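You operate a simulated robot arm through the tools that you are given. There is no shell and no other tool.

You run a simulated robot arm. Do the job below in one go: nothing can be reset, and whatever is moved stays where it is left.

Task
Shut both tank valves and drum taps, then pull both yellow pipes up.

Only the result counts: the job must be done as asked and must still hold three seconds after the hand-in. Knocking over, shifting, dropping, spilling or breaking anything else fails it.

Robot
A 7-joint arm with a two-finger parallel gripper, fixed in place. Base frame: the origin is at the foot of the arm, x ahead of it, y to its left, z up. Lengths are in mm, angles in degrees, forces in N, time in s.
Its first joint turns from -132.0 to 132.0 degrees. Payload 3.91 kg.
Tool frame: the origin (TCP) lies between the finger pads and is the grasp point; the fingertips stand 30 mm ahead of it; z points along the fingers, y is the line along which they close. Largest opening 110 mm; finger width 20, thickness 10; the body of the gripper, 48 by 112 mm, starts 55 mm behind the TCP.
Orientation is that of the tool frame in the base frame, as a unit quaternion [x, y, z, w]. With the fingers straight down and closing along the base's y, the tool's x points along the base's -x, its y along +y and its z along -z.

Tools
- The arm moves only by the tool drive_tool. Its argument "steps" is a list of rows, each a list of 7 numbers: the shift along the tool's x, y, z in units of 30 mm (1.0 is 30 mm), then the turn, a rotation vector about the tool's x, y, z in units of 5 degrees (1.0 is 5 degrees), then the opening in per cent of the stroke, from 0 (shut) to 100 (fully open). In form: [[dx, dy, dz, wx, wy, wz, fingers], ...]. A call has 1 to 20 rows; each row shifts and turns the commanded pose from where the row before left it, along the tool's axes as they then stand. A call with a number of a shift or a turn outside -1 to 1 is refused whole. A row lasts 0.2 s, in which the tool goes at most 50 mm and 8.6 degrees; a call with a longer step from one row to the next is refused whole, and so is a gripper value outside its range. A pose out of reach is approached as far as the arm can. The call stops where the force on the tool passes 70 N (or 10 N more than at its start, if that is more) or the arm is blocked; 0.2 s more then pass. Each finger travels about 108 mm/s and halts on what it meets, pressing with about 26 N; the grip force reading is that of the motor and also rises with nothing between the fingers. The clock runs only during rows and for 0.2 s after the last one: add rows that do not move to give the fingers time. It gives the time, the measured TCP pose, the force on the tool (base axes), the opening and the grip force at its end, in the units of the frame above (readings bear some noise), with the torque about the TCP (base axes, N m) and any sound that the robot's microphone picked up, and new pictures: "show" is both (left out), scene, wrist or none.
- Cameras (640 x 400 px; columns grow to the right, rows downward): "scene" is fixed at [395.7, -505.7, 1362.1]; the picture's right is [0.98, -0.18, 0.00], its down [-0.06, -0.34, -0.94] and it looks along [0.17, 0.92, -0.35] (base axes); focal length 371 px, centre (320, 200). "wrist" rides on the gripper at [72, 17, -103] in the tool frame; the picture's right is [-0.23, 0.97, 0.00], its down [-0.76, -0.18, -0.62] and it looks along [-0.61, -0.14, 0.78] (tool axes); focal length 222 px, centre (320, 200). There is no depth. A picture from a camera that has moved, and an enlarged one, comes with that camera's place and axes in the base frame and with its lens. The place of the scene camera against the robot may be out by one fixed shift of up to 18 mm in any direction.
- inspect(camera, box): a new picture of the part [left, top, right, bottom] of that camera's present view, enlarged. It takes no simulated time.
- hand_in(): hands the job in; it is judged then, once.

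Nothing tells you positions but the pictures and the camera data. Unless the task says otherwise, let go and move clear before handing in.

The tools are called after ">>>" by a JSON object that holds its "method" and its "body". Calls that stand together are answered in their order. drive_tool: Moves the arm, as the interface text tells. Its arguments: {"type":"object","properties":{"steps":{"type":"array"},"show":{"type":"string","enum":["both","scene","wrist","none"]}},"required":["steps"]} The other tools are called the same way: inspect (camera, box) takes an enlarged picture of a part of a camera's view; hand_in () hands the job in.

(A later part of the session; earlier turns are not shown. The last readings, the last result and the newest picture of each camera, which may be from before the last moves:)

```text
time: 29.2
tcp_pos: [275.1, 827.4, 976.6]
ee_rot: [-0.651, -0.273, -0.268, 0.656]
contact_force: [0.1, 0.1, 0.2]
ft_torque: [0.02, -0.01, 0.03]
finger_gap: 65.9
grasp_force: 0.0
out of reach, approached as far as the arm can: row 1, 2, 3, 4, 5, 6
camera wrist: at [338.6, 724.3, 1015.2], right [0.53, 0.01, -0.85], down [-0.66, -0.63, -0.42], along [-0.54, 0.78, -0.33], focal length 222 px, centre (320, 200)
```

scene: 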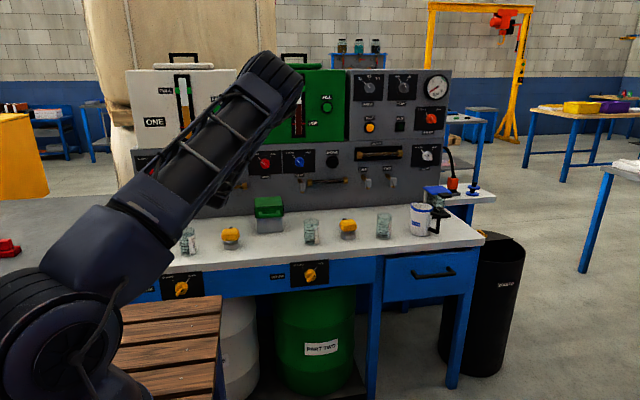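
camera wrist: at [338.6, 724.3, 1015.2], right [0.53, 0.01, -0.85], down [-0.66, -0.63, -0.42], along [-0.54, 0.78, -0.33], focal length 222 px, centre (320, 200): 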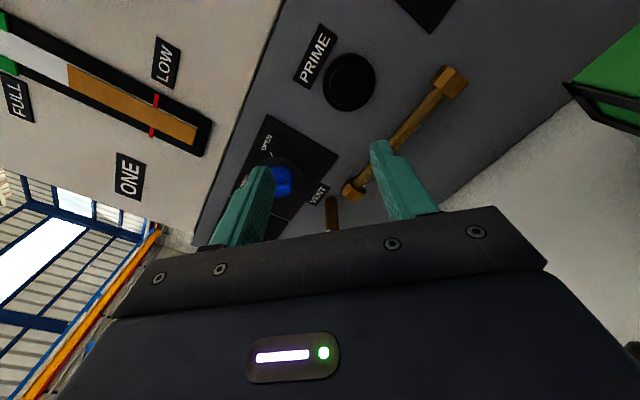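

The limit seems to come from the arm's posture (elbow swung out to the right), not the roll. I back off, point the tool down again, and will then swing left and level the tool there.

>>> {"method": "drive_tool", "body": {"steps": [[0, 0, -0.9, 0, 0, -1, 60], [0, 0, -0.9, 0, 0, -1, 60], [0, 0, -0.9, 0, 0, -1, 60], [0, 0, -0.9, 0, 0, -1, 60], [0, 0, -0.9, 0, 0, -1, 60], [0, 0, -0.9, 0, 0, -1, 60], [0, 0, -0.9, 0, 0, -1, 60], [0, 0, -0.9, 0, 0, -1, 60], [0, 0, -0.9, 0, 0, -1, 60], [0.8, 0, 0, 0, 0, 0, 60], [0.8, 0, 0, 0, 0, 0, 60], [0.8, 0, 0, 0, 0, 0, 60], [0.8, 0, 0, 0, 0, 0, 60], [0.8, 0, 0, 0, 0, 0, 60]], "show": "scene"}}

>>> {"method": "drive_tool", "body": {"steps": [[0, 0, 0, 0, -1, 0, 60], [0, 0, 0, 0, -1, 0, 60], [0, 0, 0, 0, -1, 0, 60], [0, 0, 0, 0, -1, 0, 60], [0, 0, 0, 0, -1, 0, 60], [0, 0, 0, 0, -1, 0, 60], [0, 0, 0, 0, -1, 0, 60], [0, 0, 0, 0, -1, 0, 60], [0, 0, 0, 0, -1, 0, 60], [0, 0, 0, 0, -1, 0, 60], [0, 0, 0, 0, -1, 0, 60], [0, 0, 0, 0, -1, 0, 60], [0, 0, 0, 0, -1, 0, 60], [0, 0, 0, 0, -1, 0, 60], [0, 0, 0, 0, -1, 0, 60], [0, 0, 0, 0, -1, 0, 60], [0, 0, 0, 0, -1, 0, 60], [0, 0, 0, 0, -1, 0, 60]]}}

```text
time: 32.2
tcp_pos: [294.2, 583.0, 1142.0]
ee_rot: [0.501, 0.499, 0.5, -0.499]
contact_force: [0.2, 1.1, -0.9]
ft_torque: [-0.02, -0.02, 0.03]
finger_gap: 66.2
grasp_force: 0.0
out of reach, approached as far as the arm can: row 1
```

scene: 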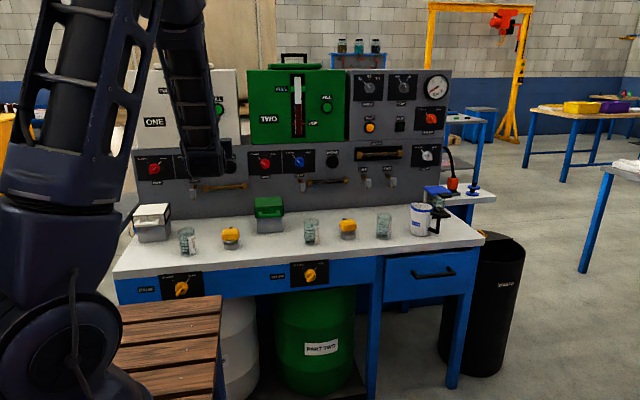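

```text
time: 36.0
tcp_pos: [293.3, 582.8, 1142.7]
ee_rot: [0.707, 0.707, -0.001, 0.001]
contact_force: [-0.3, -1.1, -0.6]
ft_torque: [-0.01, 0.01, -0.03]
finger_gap: 66.0
grasp_force: 0.1
camera wrist: at [310.5, 655.1, 1247.2], right [0.97, -0.23, 0.0], down [-0.18, -0.76, 0.62], along [-0.14, -0.61, -0.78], focal length 222 px, centre (320, 200)
```

scene: 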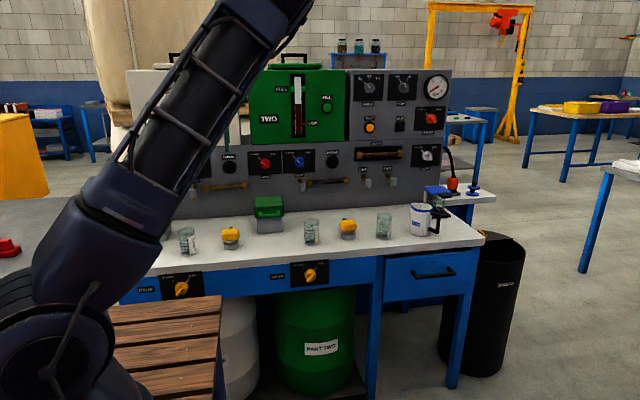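
wrist: 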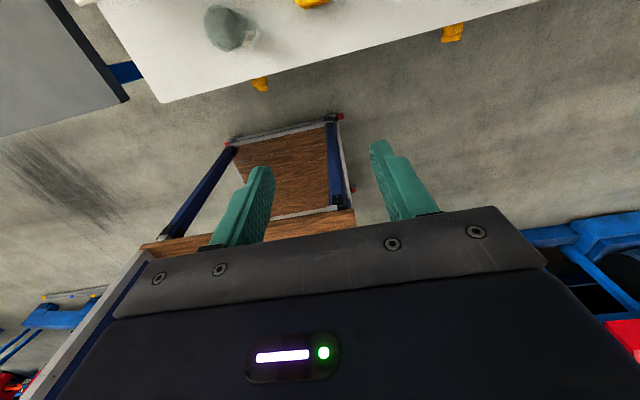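

>>> {"method": "drive_tool", "body": {"steps": [[0, -0.875, 0, 0, 0, 0, 60], [0, -0.875, 0, 0, 0, 0, 60], [0, -0.875, 0, 0, 0, 0, 60], [0, -0.875, 0, 0, 0, 0, 60], [0, -0.875, 0, 0, 0, 0, 60], [0, -0.875, 0, 0, 0, 0, 60], [0, -0.875, 0, 0, 0, 0, 60], [0, -0.875, 0, 0, 0, 0, 60], [0, -0.875, 0, 0, 0, 0, 60], [0, -0.875, 0, 0, 0, 0, 60]], "show": "scene"}}

>>> {"method": "drive_tool", "body": {"steps": [[0, 0, 0, 0, 1, 0, 60], [0, 0, 0, 0, 1, 0, 60], [0, 0, 0, 0, 1, 0, 60], [0, 0, 0, 0, 1, 0, 60], [0, 0, 0, 0, 1, 0, 60], [0, 0, 0, 0, 1, 0, 60], [0, 0, 0, 0, 1, 0, 60], [0, 0, 0, 0, 1, 0, 60], [0, 0, 0, 0, 1, 0, 60], [0, 0, 0, 0, 1, 0, 60], [0, 0, 0, 0, 1, 0, 60], [0, 0, 0, 0, 1, 0, 60], [0, 0, 0, 0, 1, 0, 60], [0, 0, 0, 0, 1, 0, 60], [0, 0, 0, 0, 1, 0, 60], [0, 0, 0, 0, 1, 0, 60], [0, 0, 0, 0, 1, 0, 60], [0, 0, 0, 0, 1, 0, 60]]}}

```text
time: 38.2
tcp_pos: [30.8, 583.9, 1142.3]
ee_rot: [0.707, 0.707, 0.0, 0.0]
contact_force: [0.4, -0.4, -0.5]
ft_torque: [0.0, 0.03, 0.02]
finger_gap: 65.9
grasp_force: 0.0
```

scene: 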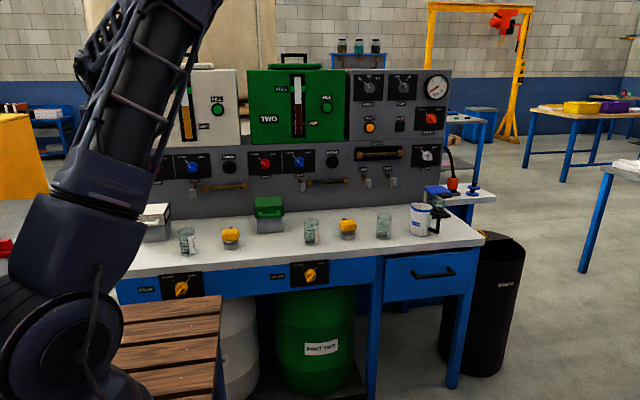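

```text
time: 42.0
tcp_pos: [31.5, 582.4, 1143.7]
ee_rot: [-0.499, -0.5, -0.5, 0.501]
contact_force: [-0.1, 0.1, 0.3]
ft_torque: [0.0, 0.0, -0.03]
finger_gap: 66.2
grasp_force: 0.1
camera wrist: at [48.7, 478.8, 1216.2], right [0.97, 0.0, -0.23], down [-0.18, -0.62, -0.76], along [-0.14, 0.78, -0.61], focal length 222 px, centre (320, 200)
```

scene: 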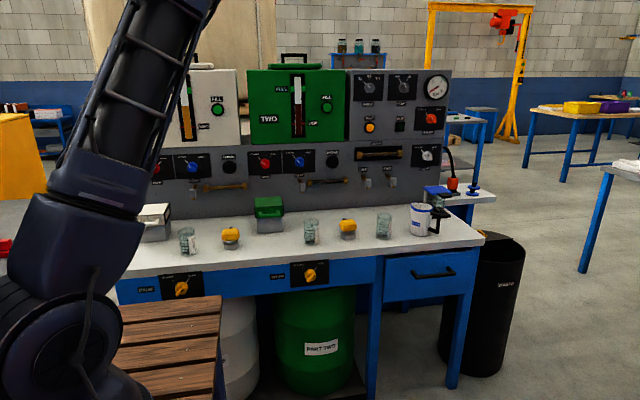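
wrist: 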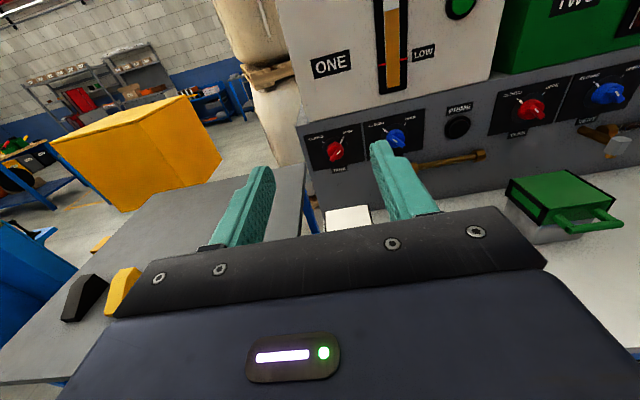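

Now level at x≈31; both knobs are visible. I go forward and down to stand before TANK ONE's knob.

>>> {"method": "drive_tool", "body": {"steps": [[-0.55, 0, 0.8, 0, 0, 0, 60], [-0.55, 0, 0.8, 0, 0, 0, 60], [-0.55, 0, 0.8, 0, 0, 0, 60], [-0.55, 0, 0.8, 0, 0, 0, 60], [-0.55, 0, 0.8, 0, 0, 0, 60], [-0.55, 0, 0.8, 0, 0, 0, 60], [-0.55, 0, 0.8, 0, 0, 0, 60], [-0.55, 0, 0.8, 0, 0, 0, 60], [-0.55, 0, 0.8, 0, 0, 0, 60], [-0.55, 0, 0.8, 0, 0, 0, 60]]}}

>>> {"method": "inspect", "body": {"camera": "wrist", "box": [200, 60, 440, 210]}}

```text
time: 44.2
tcp_pos: [31.9, 824.2, 977.9]
ee_rot: [0.501, 0.5, 0.5, -0.5]
contact_force: [-0.5, -0.3, -0.5]
ft_torque: [-0.02, 0.02, -0.01]
finger_gap: 66.3
grasp_force: 0.0
camera wrist: at [49.2, 719.4, 1051.6], right [0.97, 0.0, -0.23], down [-0.18, -0.62, -0.76], along [-0.14, 0.78, -0.61], focal length 222 px, centre (320, 200)
```

scene: 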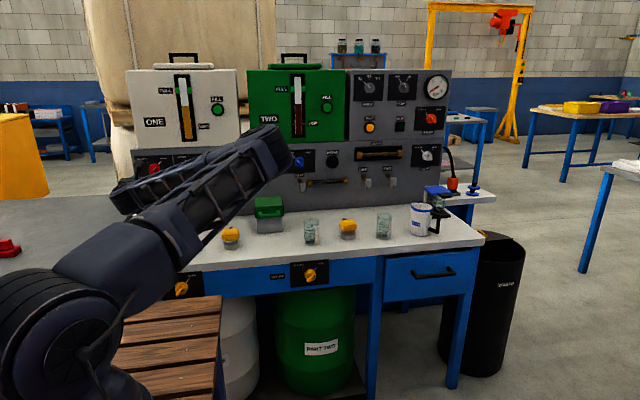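
wrist: 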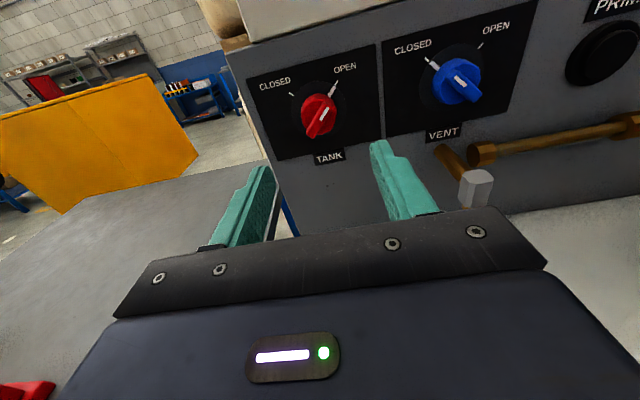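

```text
2.67 times, centred on (320, 135) of wrist
camera zoom: at [49.2, 719.4, 1051.6], right [0.97, 0.0, -0.23], down [-0.18, -0.62, -0.76], along [-0.14, 0.78, -0.61], focal length 592 px, centre (320, 373)
```

zoom: 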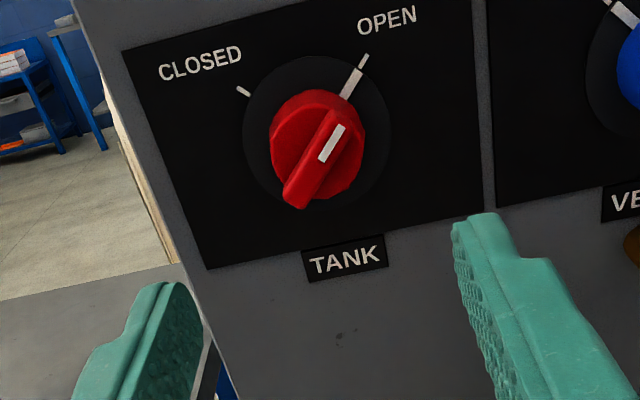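

>>> {"method": "drive_tool", "body": {"steps": [[-0.067, -0.037, 0, 0, 0, 1, 60], [0, 0, 0, 0, 0, 1, 60], [0, 0, 0.3, 0, 0, 1, 60], [0, 0, 0.3, 0, 0, 1, 60], [0, 0, 0.3, 0, 0, 1, 60], [0, 0, 0.3, 0, 0, 1, 60], [0, 0, 0.3, 0, 0, 1, 60], [0, 0, 0.3, 0, 0, 1, 60], [0, 0, 0.3, 0, 0, 1, 60], [0, 0, 0.4, 0, 0, 0, 60]]}}

>>> {"method": "inspect", "body": {"camera": "wrist", "box": [200, 80, 440, 230]}}

```text
time: 46.4
tcp_pos: [30.3, 898.7, 974.9]
ee_rot: [-0.652, -0.271, -0.27, 0.654]
contact_force: [0.4, 0.2, 0.6]
ft_torque: [-0.02, -0.01, 0.01]
finger_gap: 66.1
grasp_force: 0.1
camera wrist: at [94.2, 794.3, 1015.3], right [0.53, 0.0, -0.85], down [-0.67, -0.62, -0.41], along [-0.53, 0.78, -0.33], focal length 222 px, centre (320, 200)
```

scene: 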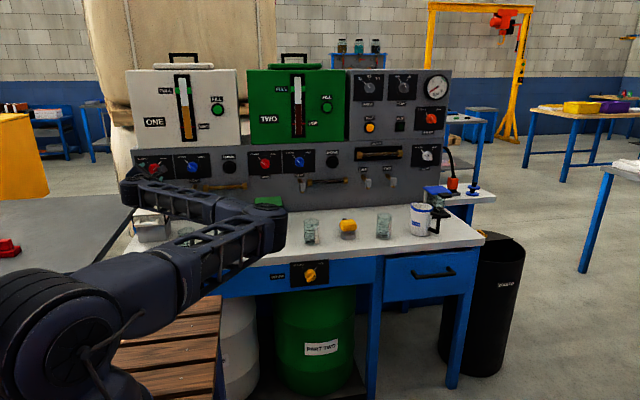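
wrist: 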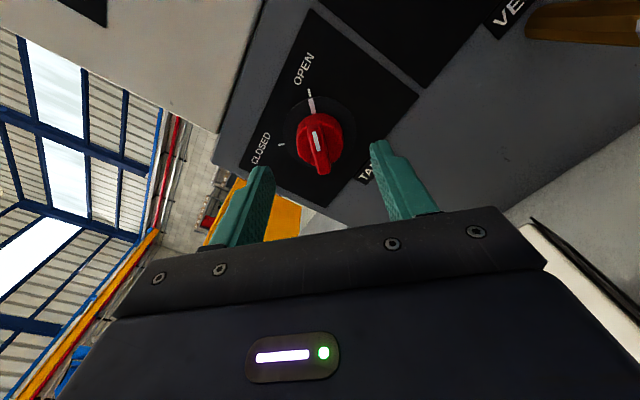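

```text
2.67 times, centred on (320, 155) of wrist
camera zoom: at [94.2, 794.3, 1015.3], right [0.53, 0.0, -0.85], down [-0.67, -0.62, -0.41], along [-0.53, 0.78, -0.33], focal length 592 px, centre (320, 320)
```

zoom: 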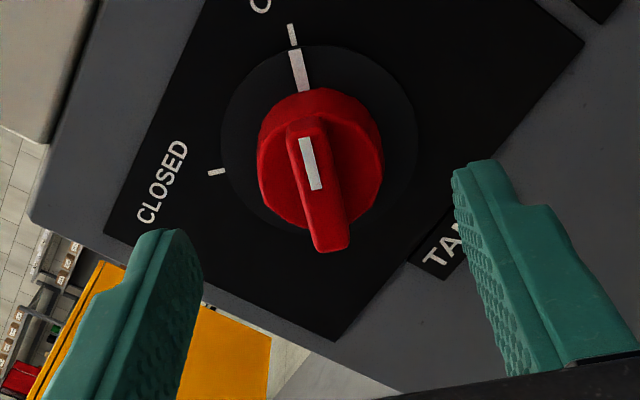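

Aligned within about 1 mm. The elbow hangs lower now (about z≈980, above the cart's edge, clear of the bench), so I'll keep watch on it. I advance 22 mm and close on the bar.

>>> {"method": "drive_tool", "body": {"steps": [[0, 0, 0.24, 0, 0, 0, 60], [0, 0, 0.24, 0, 0, 0, 60], [0, 0, 0.24, 0, 0, 0, 60], [0, 0, 0, 0, 0, 0, 30], [0, 0, 0, 0, 0, 0, 0], [0, 0, 0, 0, 0, 0, 0], [0, 0, 0, 0, 0, 0, 0], [0, 0, 0, 0, 0, 0, 0]]}}

>>> {"method": "inspect", "body": {"camera": "wrist", "box": [200, 80, 440, 230]}}

```text
time: 48.2
tcp_pos: [30.5, 918.2, 976.8]
ee_rot: [-0.653, -0.27, -0.27, 0.654]
contact_force: [2.0, 2.1, 0.2]
ft_torque: [-0.15, -0.02, 0.08]
finger_gap: 10.7
grasp_force: 45.5
camera wrist: at [94.0, 815.5, 1015.6], right [0.53, 0.0, -0.85], down [-0.66, -0.62, -0.41], along [-0.53, 0.78, -0.33], focal length 222 px, centre (320, 200)
```

scene: 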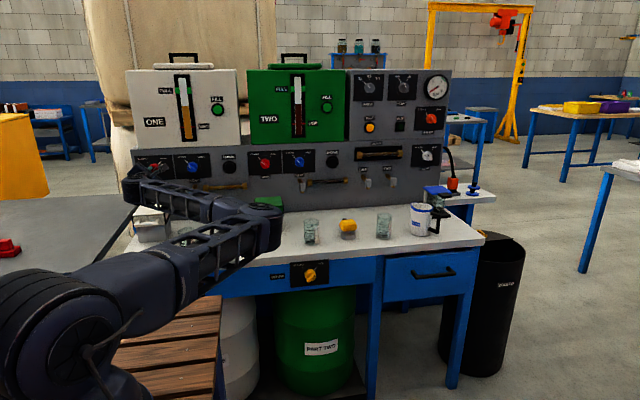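
wrist: 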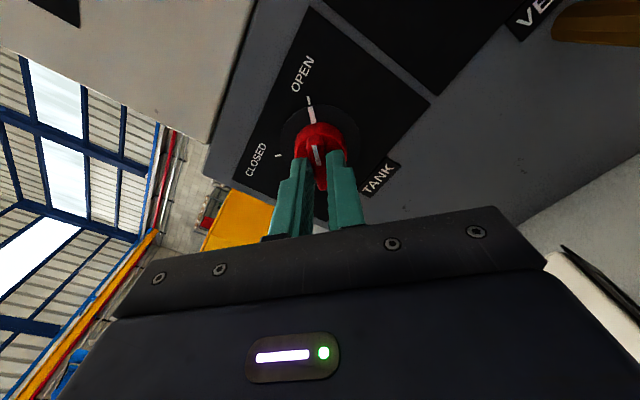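

```text
2.67 times, centred on (320, 155) of wrist
camera zoom: at [94.0, 815.5, 1015.6], right [0.53, 0.0, -0.85], down [-0.66, -0.62, -0.41], along [-0.53, 0.78, -0.33], focal length 592 px, centre (320, 320)
```

zoom: 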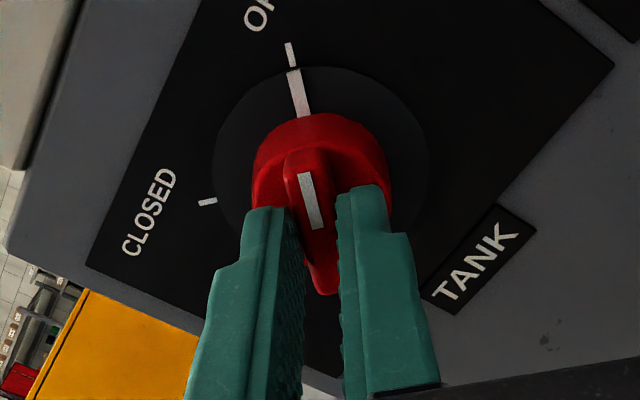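

>>> {"method": "drive_tool", "body": {"steps": [[0, 0, 0, 0, 0, -1, 0], [0, 0, 0, 0, 0, -1, 0], [0, 0, 0, 0, 0, -1, 0], [0, 0, 0, 0, 0, -1, 0], [0, 0, 0, 0, 0, -1, 0], [0, 0, 0, 0, 0, -1, 0], [0, 0, 0, 0, 0, -1, 0], [0, 0, 0, 0, 0, -1, 0], [0, 0, 0, 0, 0, -1, 0]]}}

>>> {"method": "inspect", "body": {"camera": "wrist", "box": [200, 80, 440, 230]}}

```text
time: 50.2
tcp_pos: [30.2, 918.6, 976.1]
ee_rot: [0.5, 0.5, 0.5, -0.5]
contact_force: [5.2, -27.2, -2.0]
ft_torque: [0.18, 0.03, -0.15]
finger_gap: 11.0
grasp_force: 44.6
camera wrist: at [47.1, 815.6, 1049.1], right [0.97, 0.0, -0.23], down [-0.18, -0.62, -0.76], along [-0.14, 0.78, -0.61], focal length 222 px, centre (320, 200)
```

scene: 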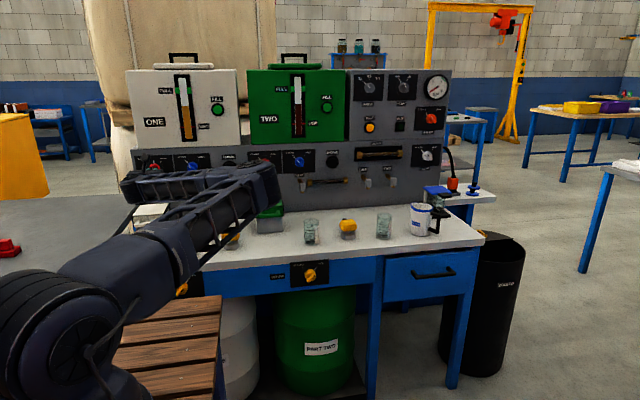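
wrist: 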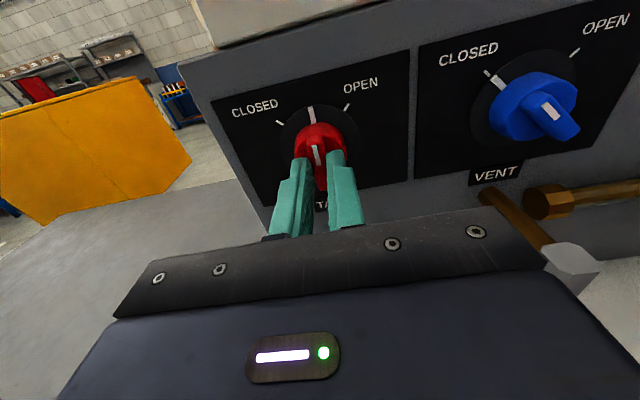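

```text
2.67 times, centred on (320, 155) of wrist
camera zoom: at [47.1, 815.6, 1049.1], right [0.97, 0.0, -0.23], down [-0.18, -0.62, -0.76], along [-0.14, 0.78, -0.61], focal length 592 px, centre (320, 320)
```

zoom: 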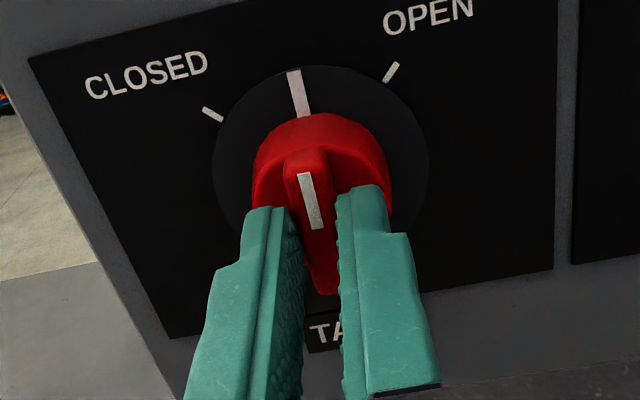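

Turning works; the tool presses 27 N into the knob, so I ease back 1 mm while turning on to CLOSED.

>>> {"method": "drive_tool", "body": {"steps": [[0, 0, -0.03, 0, 0, -1, 0], [0, 0, 0, 0, 0, -1, 0], [0, 0, 0, 0, 0, -1, 0], [0, 0, 0, 0, 0, -1, 0], [0, 0, 0, 0, 0, -1, 0], [0, 0, 0, 0, 0, -1, 0], [0, 0, 0, 0, 0, -1, 0], [0, 0, 0, 0, 0, -1, 0], [0, 0, 0, 0, 0, -1, 0]]}}

>>> {"method": "inspect", "body": {"camera": "wrist", "box": [200, 80, 440, 230]}}

```text
time: 52.2
tcp_pos: [29.0, 918.8, 975.2]
ee_rot: [0.27, 0.654, 0.653, -0.27]
contact_force: [-14.9, 2.4, -4.2]
ft_torque: [0.45, 0.08, 0.97]
finger_gap: 11.0
grasp_force: 45.2
camera wrist: at [-9.7, 815.6, 1039.5], right [0.85, 0.0, 0.53], down [0.41, -0.62, -0.66], along [0.33, 0.78, -0.53], focal length 222 px, centre (320, 200)
```

scene: 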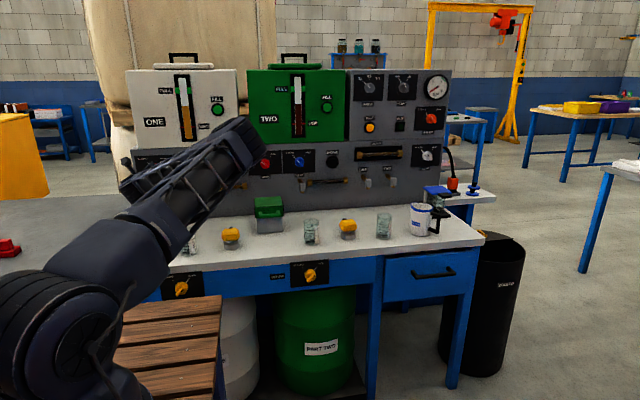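
wrist: 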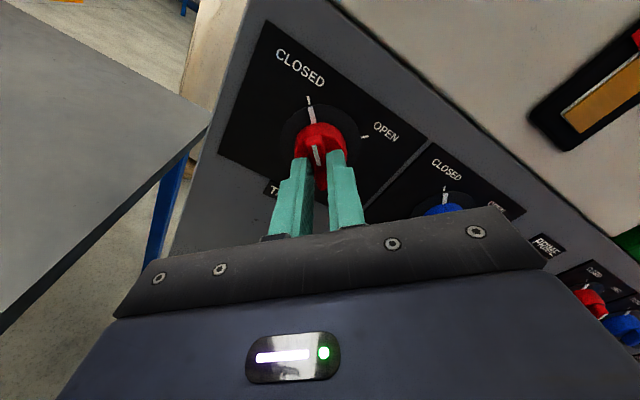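

```text
2.67 times, centred on (320, 155) of wrist
camera zoom: at [-9.7, 815.6, 1039.5], right [0.85, 0.0, 0.53], down [0.41, -0.62, -0.66], along [0.33, 0.78, -0.53], focal length 592 px, centre (320, 320)
```

zoom: 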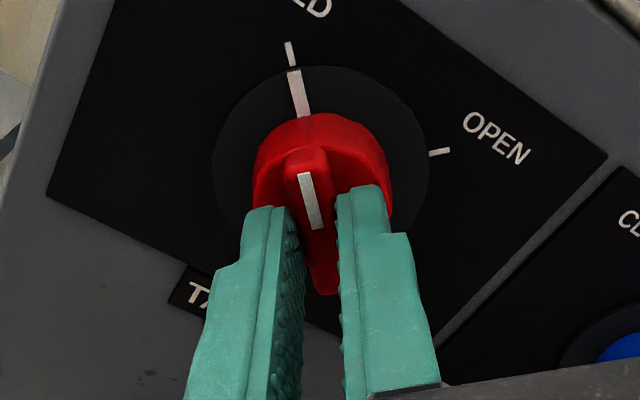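

TANK ONE's pointer stands on CLOSED. I let go and back off.

>>> {"method": "drive_tool", "body": {"steps": [[0, 0, 0, 0, 0, 0, 30], [0, 0, 0, 0, 0, 0, 50], [0, 0, 0, 0, 0, 0, 60], [0, 0, -0.3, 0, 0, 0, 60], [0, 0, -0.5, 0, 0, 0, 60], [0, 0, -0.8, 0, 0, 0, 60], [0, 0, -0.8, 0, 0, 0, 60], [0, 0, -0.8, 0, 0, 0, 60], [0, 0, -0.8, 0, 0, 0, 60], [0, 0, -0.8, 0, 0, 0, 60]]}}

>>> {"method": "inspect", "body": {"camera": "wrist", "box": [200, 60, 440, 210]}}

```text
time: 54.4
tcp_pos: [30.7, 773.3, 974.8]
ee_rot: [0.271, 0.653, 0.654, -0.27]
contact_force: [-0.3, 0.1, -0.2]
ft_torque: [0.02, 0.02, 0.0]
finger_gap: 66.0
grasp_force: 0.1
camera wrist: at [-8.7, 669.9, 1038.1], right [0.85, 0.0, 0.53], down [0.41, -0.62, -0.66], along [0.33, 0.78, -0.53], focal length 222 px, centre (320, 200)
```

scene: 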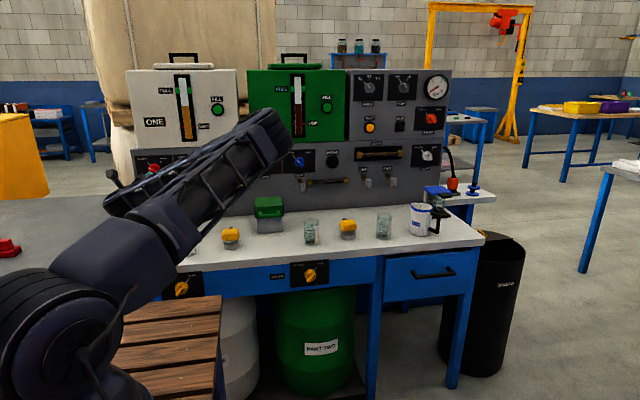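
wrist: 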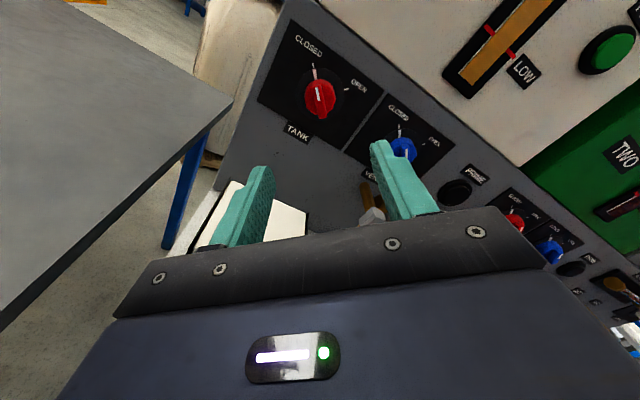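

```text
2.67 times, centred on (320, 135) of wrist
camera zoom: at [-8.7, 669.9, 1038.1], right [0.85, 0.0, 0.53], down [0.41, -0.62, -0.66], along [0.33, 0.78, -0.53], focal length 592 px, centre (320, 373)
```

zoom: 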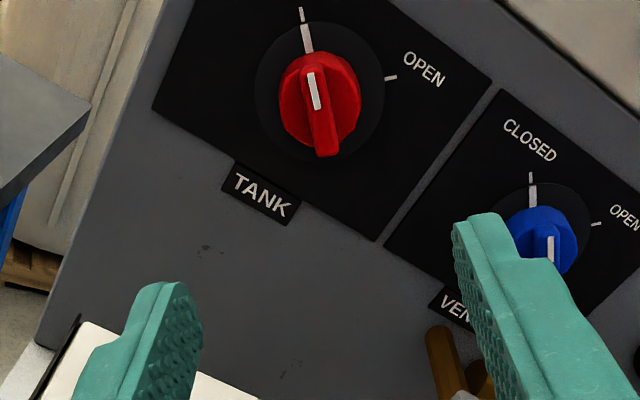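

TANK ONE is shut. Next come the drum taps, about (154, plate 600, 676) and (572, 600, 675); the cart's wooden top (edge x≈307, y≈284, z≈834) stands near tap ONE, so I'll use a tool tilted downwards. First I back away, up and roll.

>>> {"method": "drive_tool", "body": {"steps": [[0, 0.65, -0.933, 0, 0, 0, 60], [0, 0.65, -0.933, 0, 0, 0, 60], [0, 0.65, -0.933, 0, 0, 0, 60], [0, 0.65, -0.933, 0, 0, 0, 60], [0, 0.65, -0.933, 0, 0, 0, 60], [0, 0.65, -0.933, 0, 0, 0, 60], [0, 0.65, -0.933, 0, 0, 0, 60], [0, 0.65, -0.933, 0, 0, 0, 60], [0, 0.65, -0.933, 0, 0, 0, 60]], "show": "scene"}}

>>> {"method": "drive_tool", "body": {"steps": [[0, 0, 0, 0, 0, 1, 60], [0, 0, 0, 0, 0, 1, 60], [0, 0, 0, 0, 0, 1, 60], [0, 0, 0, 0, 0, 1, 60], [0, 0, 0, 0, 0, 1, 60], [0, 0, 0, 0, 0, 1, 60], [0, 0, 0, 0, 0, 1, 60], [0, 0, 0, 0, 0, 1, 60], [0, 0, 0, 0, 0, 1, 60], [0, 0, 0, 0, 0, 1, 60], [0, 0, 0, 0, 0, 1, 60], [0, 0, 0, 0, 0, 1, 60], [0, 0, 0, 0, 0, 1, 60], [0, 0, 0, 0, 0, 1, 60], [0, 0, 0, 0, 0, 1, 60], [0, 0, 0, 0, 0, 1, 60], [0, 0, 0, 0, 0, 1, 60], [0, 0, 0, 0, 0, 1, 60]]}}

```text
time: 56.4
tcp_pos: [153.2, 523.0, 1098.6]
ee_rot: [0.271, 0.653, 0.653, -0.271]
contact_force: [0.0, 0.4, -0.1]
ft_torque: [0.03, -0.01, -0.01]
finger_gap: 65.9
grasp_force: 0.1
```

scene: 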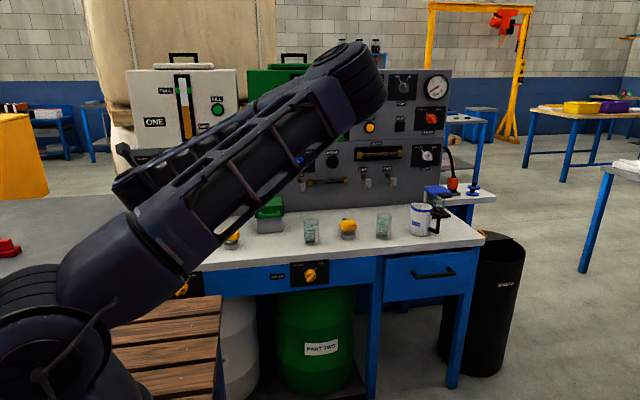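

```text
time: 60.2
tcp_pos: [153.9, 522.5, 1099.7]
ee_rot: [-0.653, -0.27, -0.269, 0.654]
contact_force: [0.1, 0.7, 0.4]
ft_torque: [-0.01, 0.02, -0.01]
finger_gap: 66.0
grasp_force: 0.0
camera wrist: at [217.6, 419.2, 1140.1], right [0.53, 0.0, -0.85], down [-0.67, -0.62, -0.41], along [-0.53, 0.78, -0.33], focal length 222 px, centre (320, 200)
```

scene: 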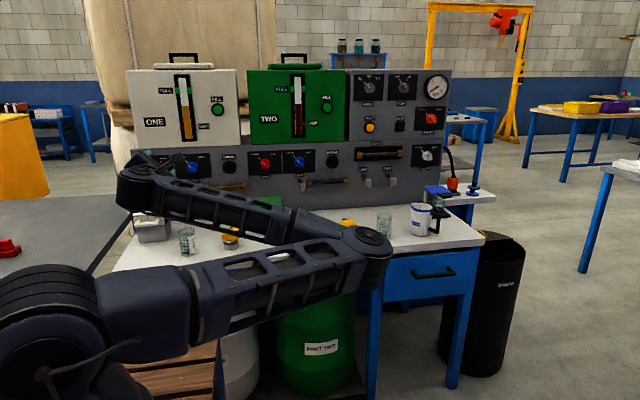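
wrist: 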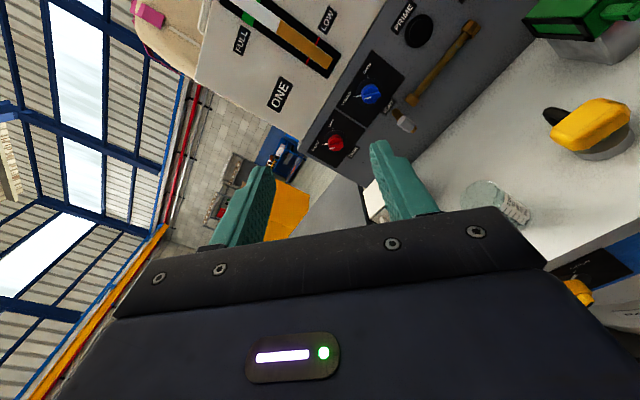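

The arm's elbow swung low during that roll because the tool axis lies along the arm. I undo it and will do the large rolls with the tool pointing down instead.

>>> {"method": "drive_tool", "body": {"steps": [[0, 0, 0, 0, 0, -1, 60], [0, 0, 0, 0, 0, -1, 60], [0, 0, 0, 0, 0, -1, 60], [0, 0, 0, 0, 0, -1, 60], [0, 0, 0, 0, 0, -1, 60], [0, 0, 0, 0, 0, -1, 60], [0, 0, 0, 0, 0, -1, 60], [0, 0, 0, 0, 0, -1, 60], [0, 0, 0, 0, 0, -1, 60], [0, 0, 0, 0, 0, -1, 60], [0, 0, 0, 0, 0, -1, 60], [0, 0, 0, 0, 0, -1, 60], [0, 0, 0, 0, 0, -1, 60], [0, 0, 0, 0, 0, -1, 60], [0, 0, 0, 0, 0, -1, 60], [0, 0, 0, 0, 0, -1, 60], [0, 0, 0, 0, 0, -1, 60], [0, 0, 0, 0, 0, -1, 60], [0, 0, 0, 0, 0, -1, 60], [0, 0, 0, 0, 0, -1, 60]], "show": "scene"}}

>>> {"method": "drive_tool", "body": {"steps": [[0, 0, 0, 0, 0, -1, 60], [0, 0, 0, 0, 0, -1, 60], [0, 0, 0, 0, 0, -1, 60], [0, 0, 0, 0, 0, -1, 60], [0, 0, 0, 0, 0, -1, 60], [0, 0, 0, 0, 0, -1, 60], [0, 0, 0, 0, 0, -1, 60]], "show": "both"}}

```text
time: 64.4
tcp_pos: [155.0, 523.0, 1099.1]
ee_rot: [0.213, 0.674, 0.674, -0.213]
contact_force: [-0.8, -0.5, 0.9]
ft_torque: [0.02, -0.01, 0.03]
finger_gap: 66.2
grasp_force: 0.1
```

scene: 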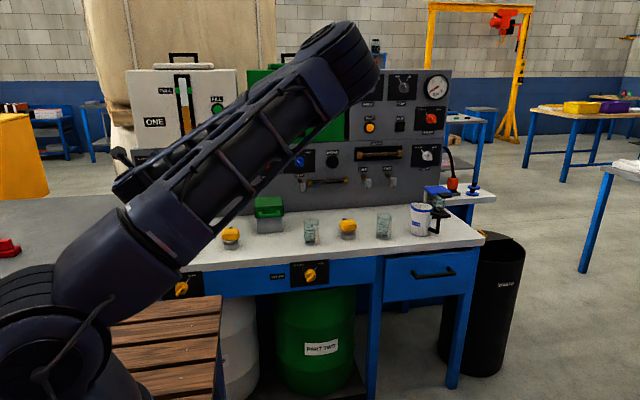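

```text
time: 66.0
tcp_pos: [154.8, 522.3, 1100.5]
ee_rot: [-0.001, 0.707, 0.707, 0.001]
contact_force: [-0.1, -0.1, 0.5]
ft_torque: [0.0, 0.0, 0.01]
finger_gap: 66.2
grasp_force: 0.1
camera wrist: at [81.8, 419.0, 1117.2], right [0.23, 0.0, 0.97], down [0.76, -0.62, -0.18], along [0.61, 0.78, -0.14], focal length 222 px, centre (320, 200)
```

scene: 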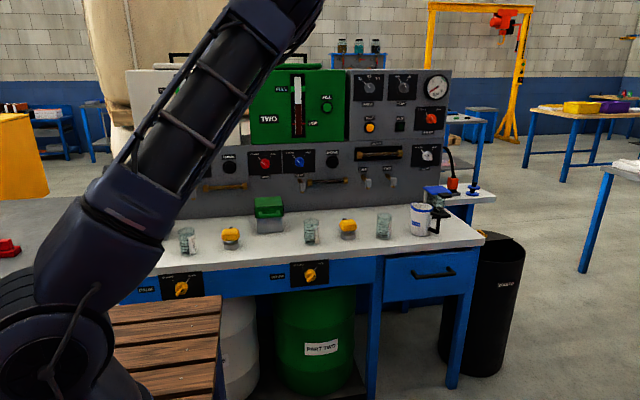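
wrist: 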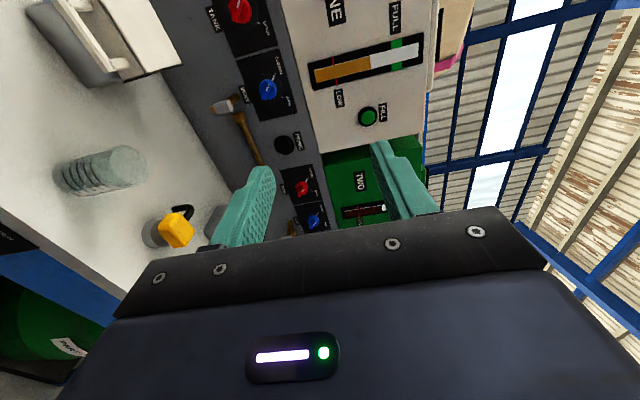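

>>> {"method": "drive_tool", "body": {"steps": [[0, 0, 0, 1, 0, 0, 60], [0, 0, 0, 1, 0, 0, 60], [0, 0, 0, 1, 0, 0, 60], [0, 0, 0, 1, 0, 0, 60], [0, 0, 0, 1, 0, 0, 60], [0, 0, 0, 1, 0, 0, 60], [0, 0, 0, 1, 0, 0, 60], [0, 0, 0, 1, 0, 0, 60], [0, 0, 0, 1, 0, 0, 60], [0, 0, 0, 1, 0, 0, 60], [0, 0, 0, 1, 0, 0, 60], [0, 0, 0, 1, 0, 0, 60], [0, 0, 0, 1, 0, 0, 60], [0, 0, 0, 1, 0, 0, 60], [0, 0, 0, 1, 0, 0, 60], [0, 0, 0, 1, 0, 0, 60], [0, 0, 0, 1, 0, 0, 60], [0, 0, 0, 1, 0, 0, 60]], "show": "scene"}}

>>> {"method": "drive_tool", "body": {"steps": [[0, 0, 0, 0, 0, 1, 60], [0, 0, 0, 0, 0, 1, 60], [0, 0, 0, 0, 0, 1, 60], [0, 0, 0, 0, 0, 1, 60], [0, 0, 0, 0, 0, 1, 60], [0, 0, 0, 0, 0, 1, 60], [0, 0, 0, 0, 0, 1, 60], [0, 0, 0, 0, 0, 1, 60], [0, 0, 0, 0, 0, 1, 60], [0, 0, 0, 0, 0, 1, 60], [0, 0, 0, 0, 0, 1, 60], [0, 0, 0, 0, 0, 1, 60], [0, 0, 0, 0, 0, 1, 60], [0, 0, 0, 0, 0, 1, 60], [0, 0, 0, 0, 0, 1, 60], [0, 0, 0, 0, 0, 1, 60], [0, 0, 0, 0, 0, 1, 60], [0, 0, 0, 0, 0, 1, 60]], "show": "both"}}

```text
time: 69.8
tcp_pos: [150.6, 526.4, 1082.1]
ee_rot: [-0.007, 0.999, 0.033, -0.009]
contact_force: [-0.5, 0.7, -0.2]
ft_torque: [0.02, -0.01, -0.01]
finger_gap: 66.0
grasp_force: 0.0
out of reach, approached as far as the arm can: row 10, 11
```

scene: 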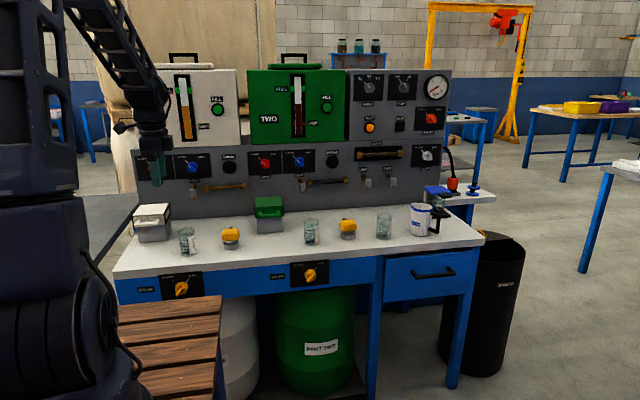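

```text
time: 73.6
tcp_pos: [150.3, 526.6, 1083.1]
ee_rot: [0.702, 0.712, 0.017, -0.03]
contact_force: [0.0, 0.8, 0.0]
ft_torque: [0.0, -0.02, -0.03]
finger_gap: 66.0
grasp_force: 0.2
camera wrist: at [168.2, 591.9, 1191.0], right [0.98, -0.21, -0.03], down [-0.16, -0.8, 0.57], along [-0.15, -0.56, -0.82], focal length 222 px, centre (320, 200)
```

scene: 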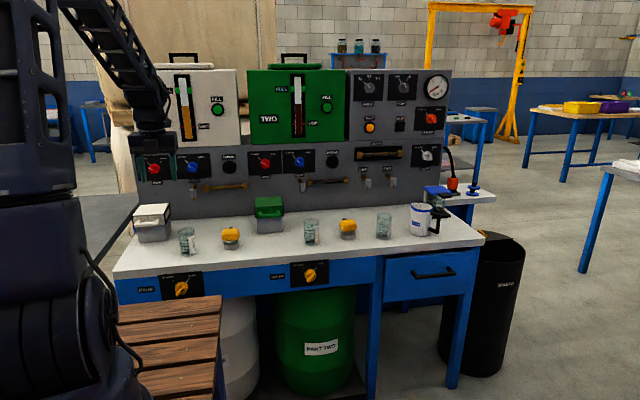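
wrist: 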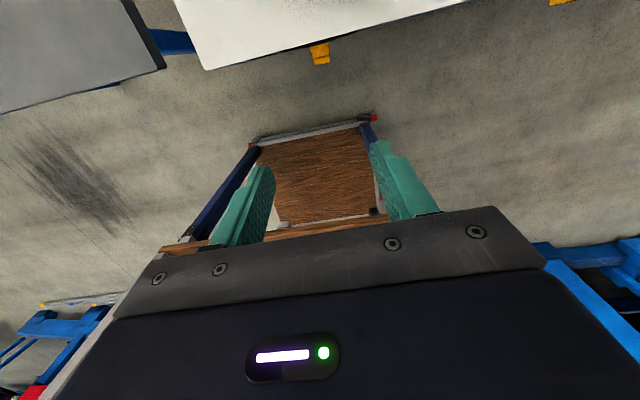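

Elbow is up again with the tool down near (150, 526, 1082). I pitch the tool up to 45° below level and look at the tap from there.

>>> {"method": "drive_tool", "body": {"steps": [[0, 0, 0, -0.206, 0, 0.16, 60], [0, 0, 0, 0, 1, 0, 60], [0, 0, 0, 0, 1, 0, 60], [0, 0, 0, 0, 1, 0, 60], [0, 0, 0, 0, 1, 0, 60], [0, 0, 0, 0, 1, 0, 60], [0, 0, 0, 0, 1, 0, 60], [0, 0, 0, 0, 1, 0, 60], [0, 0, 0, 0, 1, 0, 60], [0, 0, 0, 0, 0.24, 0, 60]], "show": "scene"}}

>>> {"method": "drive_tool", "body": {"steps": [[-0.75, 0.01, 0.53, 0, 0, 0, 60], [-0.75, 0.01, 0.53, 0, 0, 0, 60], [-0.75, 0.01, 0.53, 0, 0, 0, 60], [-0.75, 0.01, 0.53, 0, 0, 0, 60], [-0.75, 0.01, 0.53, 0, 0, 0, 60], [-0.75, 0.01, 0.53, 0, 0, 0, 60], [-0.75, 0.01, 0.53, 0, 0, 0, 60], [-0.75, 0.01, 0.53, 0, 0, 0, 60]]}}

```text
time: 75.8
tcp_pos: [151.5, 526.2, 1083.0]
ee_rot: [0.654, 0.652, 0.271, -0.271]
contact_force: [5.0, -0.5, -0.1]
ft_torque: [0.01, 0.3, 0.27]
finger_gap: 66.1
grasp_force: 0.0
```

scene: 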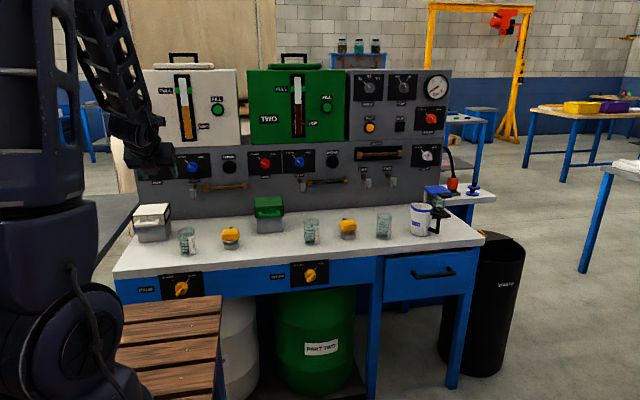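

```text
time: 77.6
tcp_pos: [153.6, 489.7, 866.1]
ee_rot: [0.653, 0.654, 0.271, -0.27]
contact_force: [-1.2, 0.1, 1.5]
ft_torque: [0.01, -0.02, -0.02]
finger_gap: 65.8
grasp_force: 0.1
camera wrist: at [169.2, 467.5, 990.3], right [0.97, -0.16, -0.16], down [-0.18, -0.98, -0.1], along [-0.14, 0.12, -0.98], focal length 222 px, centre (320, 200)
```

scene: 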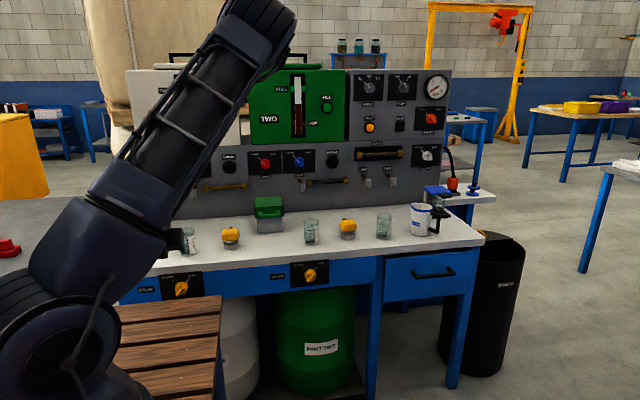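
wrist: 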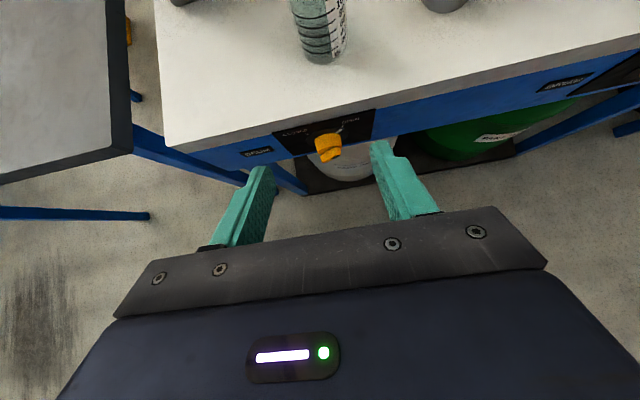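

>>> {"method": "inspect", "body": {"camera": "wrist", "box": [250, 80, 410, 180]}}

```text
4.00 times, centred on (330, 130) of wrist
camera zoom: at [169.2, 467.5, 990.3], right [0.97, -0.16, -0.16], down [-0.18, -0.98, -0.1], along [-0.14, 0.12, -0.98], focal length 888 px, centre (280, 480)
```

zoom: 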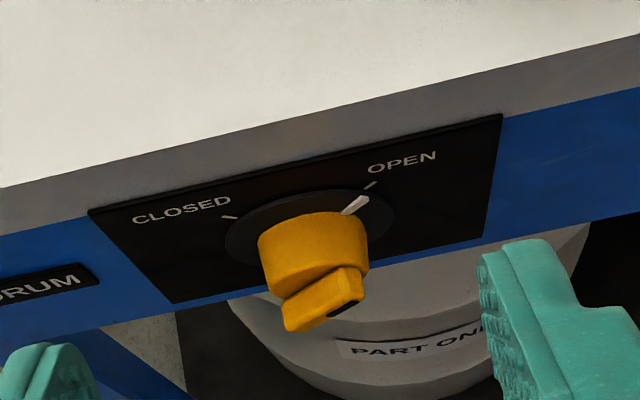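

>>> {"method": "drive_tool", "body": {"steps": [[-0.547, -0.01, 0.64, 0, 0, 0, 60], [-0.547, -0.01, 0.64, 0, 0, 0, 60], [-0.547, -0.01, 0.64, 0, 0, 0, 60], [-0.547, -0.01, 0.64, 0, 0, 0, 60], [-0.547, -0.01, 0.64, 0, 0, 0, 60]]}}

>>> {"method": "inspect", "body": {"camera": "wrist", "box": [200, 60, 440, 210]}}

```text
time: 78.8
tcp_pos: [151.6, 499.2, 740.3]
ee_rot: [0.654, 0.653, 0.271, -0.27]
contact_force: [-0.1, 0.2, -0.1]
ft_torque: [-0.02, 0.02, 0.03]
finger_gap: 66.1
grasp_force: 0.1
camera wrist: at [168.1, 477.5, 865.8], right [0.97, -0.16, -0.16], down [-0.18, -0.98, -0.1], along [-0.14, 0.12, -0.98], focal length 222 px, centre (320, 200)
```

scene: 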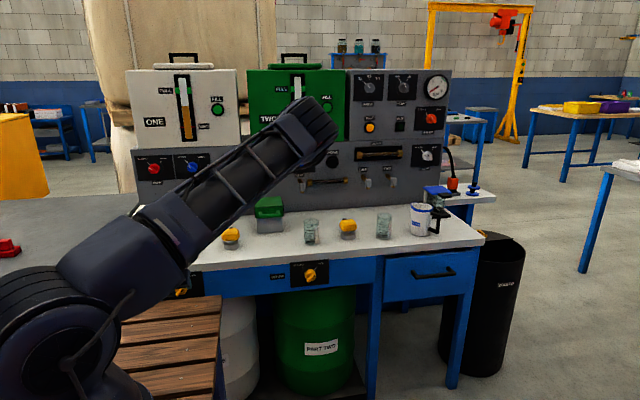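
wrist: 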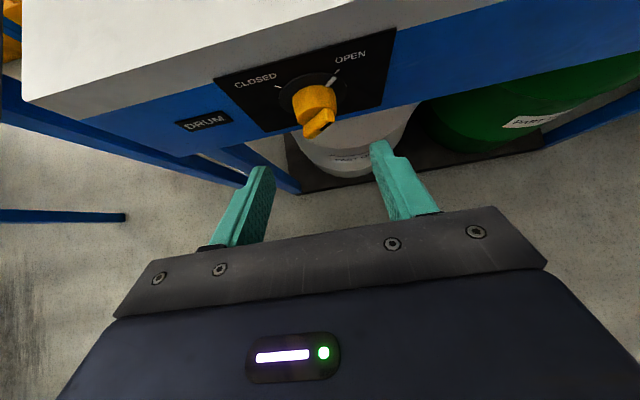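

```text
2.67 times, centred on (320, 135) of wrist
camera zoom: at [168.1, 477.5, 865.8], right [0.97, -0.16, -0.16], down [-0.18, -0.98, -0.1], along [-0.14, 0.12, -0.98], focal length 592 px, centre (320, 373)
```

zoom: 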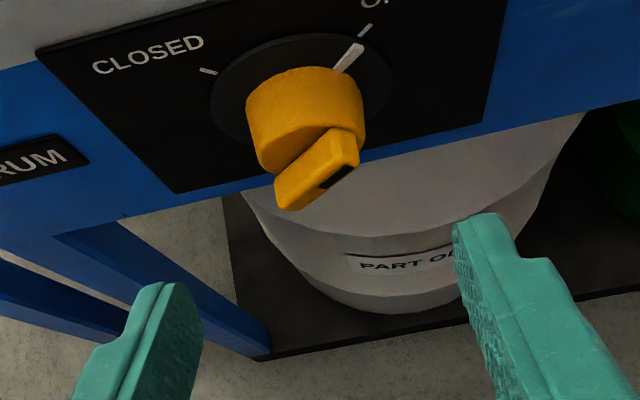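

Tap ONE's axis is at about (151, 678) with its plate at y≈596. I roll the tilted tool about the tap's axis so it comes along the bar from the upper right, still at a standoff.

>>> {"method": "drive_tool", "body": {"steps": [[-0.21, 0.65, 0.31, 0, 0, 0, 60], [-0.21, 0.65, 0.31, 0, 0, 0, 60], [0, 0, 0, 0.707, 0, 0.707, 60], [0, 0, 0, 0.707, 0, 0.707, 60], [0, 0, 0, 0.707, 0, 0.707, 60], [0, 0, 0, 0.707, 0, 0.707, 60], [0, 0, 0, 0.707, 0, 0.707, 60], [0, 0, 0, 0.707, 0, 0.707, 60], [0, 0, 0, 0.707, 0, 0.707, 60], [0, 0, 0, 0.707, 0, 0.707, 60], [0, 0, 0, 0.707, 0, 0.707, 60]]}}

>>> {"method": "inspect", "body": {"camera": "wrist", "box": [200, 60, 440, 210]}}

```text
time: 81.2
tcp_pos: [191.0, 502.4, 718.8]
ee_rot: [0.708, 0.499, 0.0, -0.5]
contact_force: [1.0, -0.2, 0.6]
ft_torque: [-0.01, 0.0, 0.01]
finger_gap: 66.1
grasp_force: 0.1
camera wrist: at [290.2, 480.7, 794.7], right [0.57, -0.16, -0.8], down [-0.2, -0.98, 0.06], along [-0.79, 0.13, -0.59], focal length 222 px, centre (320, 200)
```

scene: 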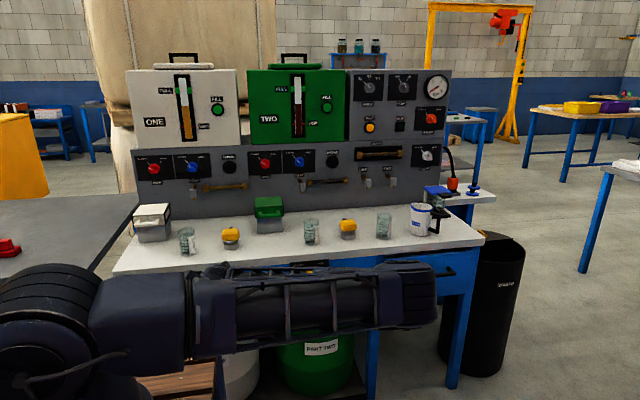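
wrist: 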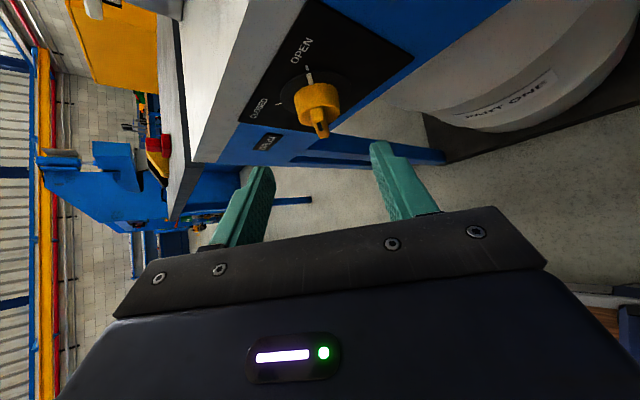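

```text
2.67 times, centred on (320, 135) of wrist
camera zoom: at [290.2, 480.7, 794.7], right [0.57, -0.16, -0.8], down [-0.2, -0.98, 0.06], along [-0.79, 0.13, -0.59], focal length 592 px, centre (320, 373)
```

zoom: 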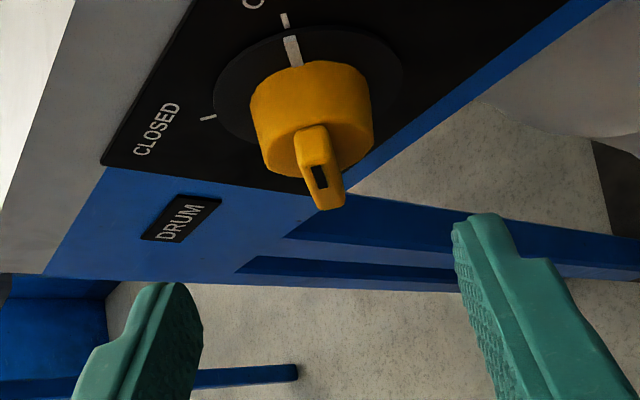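

>>> {"method": "inspect", "body": {"camera": "scene", "box": [0, 220, 280, 400]}}

>>> {"method": "inspect", "body": {"camera": "wrist", "box": [440, 200, 640, 400]}}

>>> {"method": "inspect", "body": {"camera": "scene", "box": [180, 230, 480, 400]}}

```text
2.22 times, centred on (140, 310) of scene
camera zoom: at [395.7, -505.7, 1362.1], right [0.98, -0.18, 0.0], down [-0.06, -0.34, -0.94], along [0.17, 0.92, -0.35], focal length 825 px, centre (720, -44)
```

zoom: 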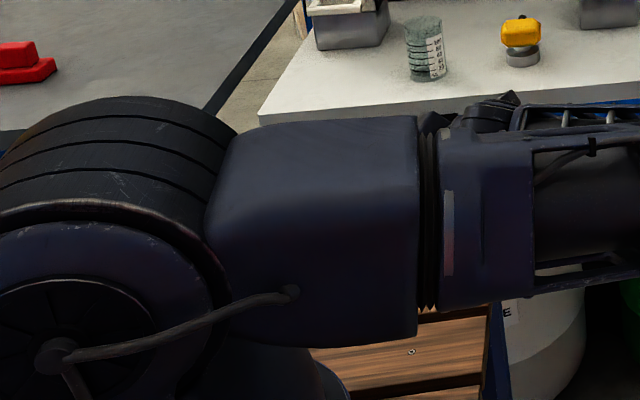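

```text
2.00 times, centred on (540, 300) of wrist
camera zoom: at [290.2, 480.7, 794.7], right [0.57, -0.16, -0.8], down [-0.2, -0.98, 0.06], along [-0.79, 0.13, -0.59], focal length 444 px, centre (-120, 0)
```

zoom: 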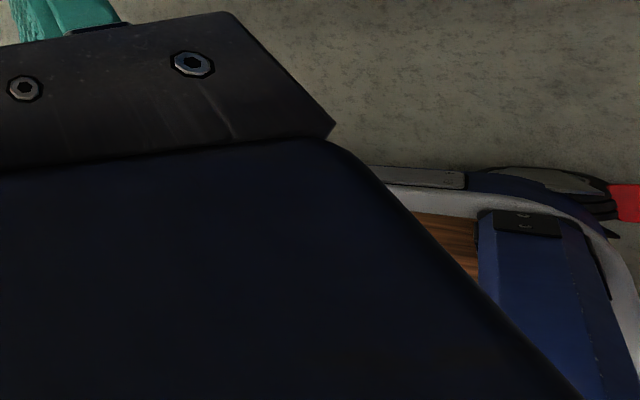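

```text
2.13 times, centred on (330, 315) of scene
camera zoom: at [395.7, -505.7, 1362.1], right [0.98, -0.18, 0.0], down [-0.06, -0.34, -0.94], along [0.17, 0.92, -0.35], focal length 792 px, centre (299, -45)
```

zoom: 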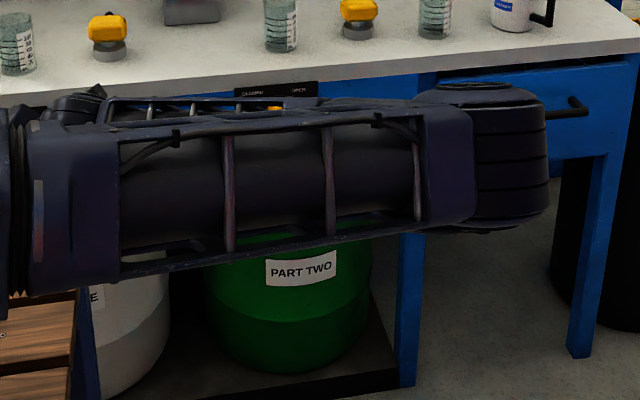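

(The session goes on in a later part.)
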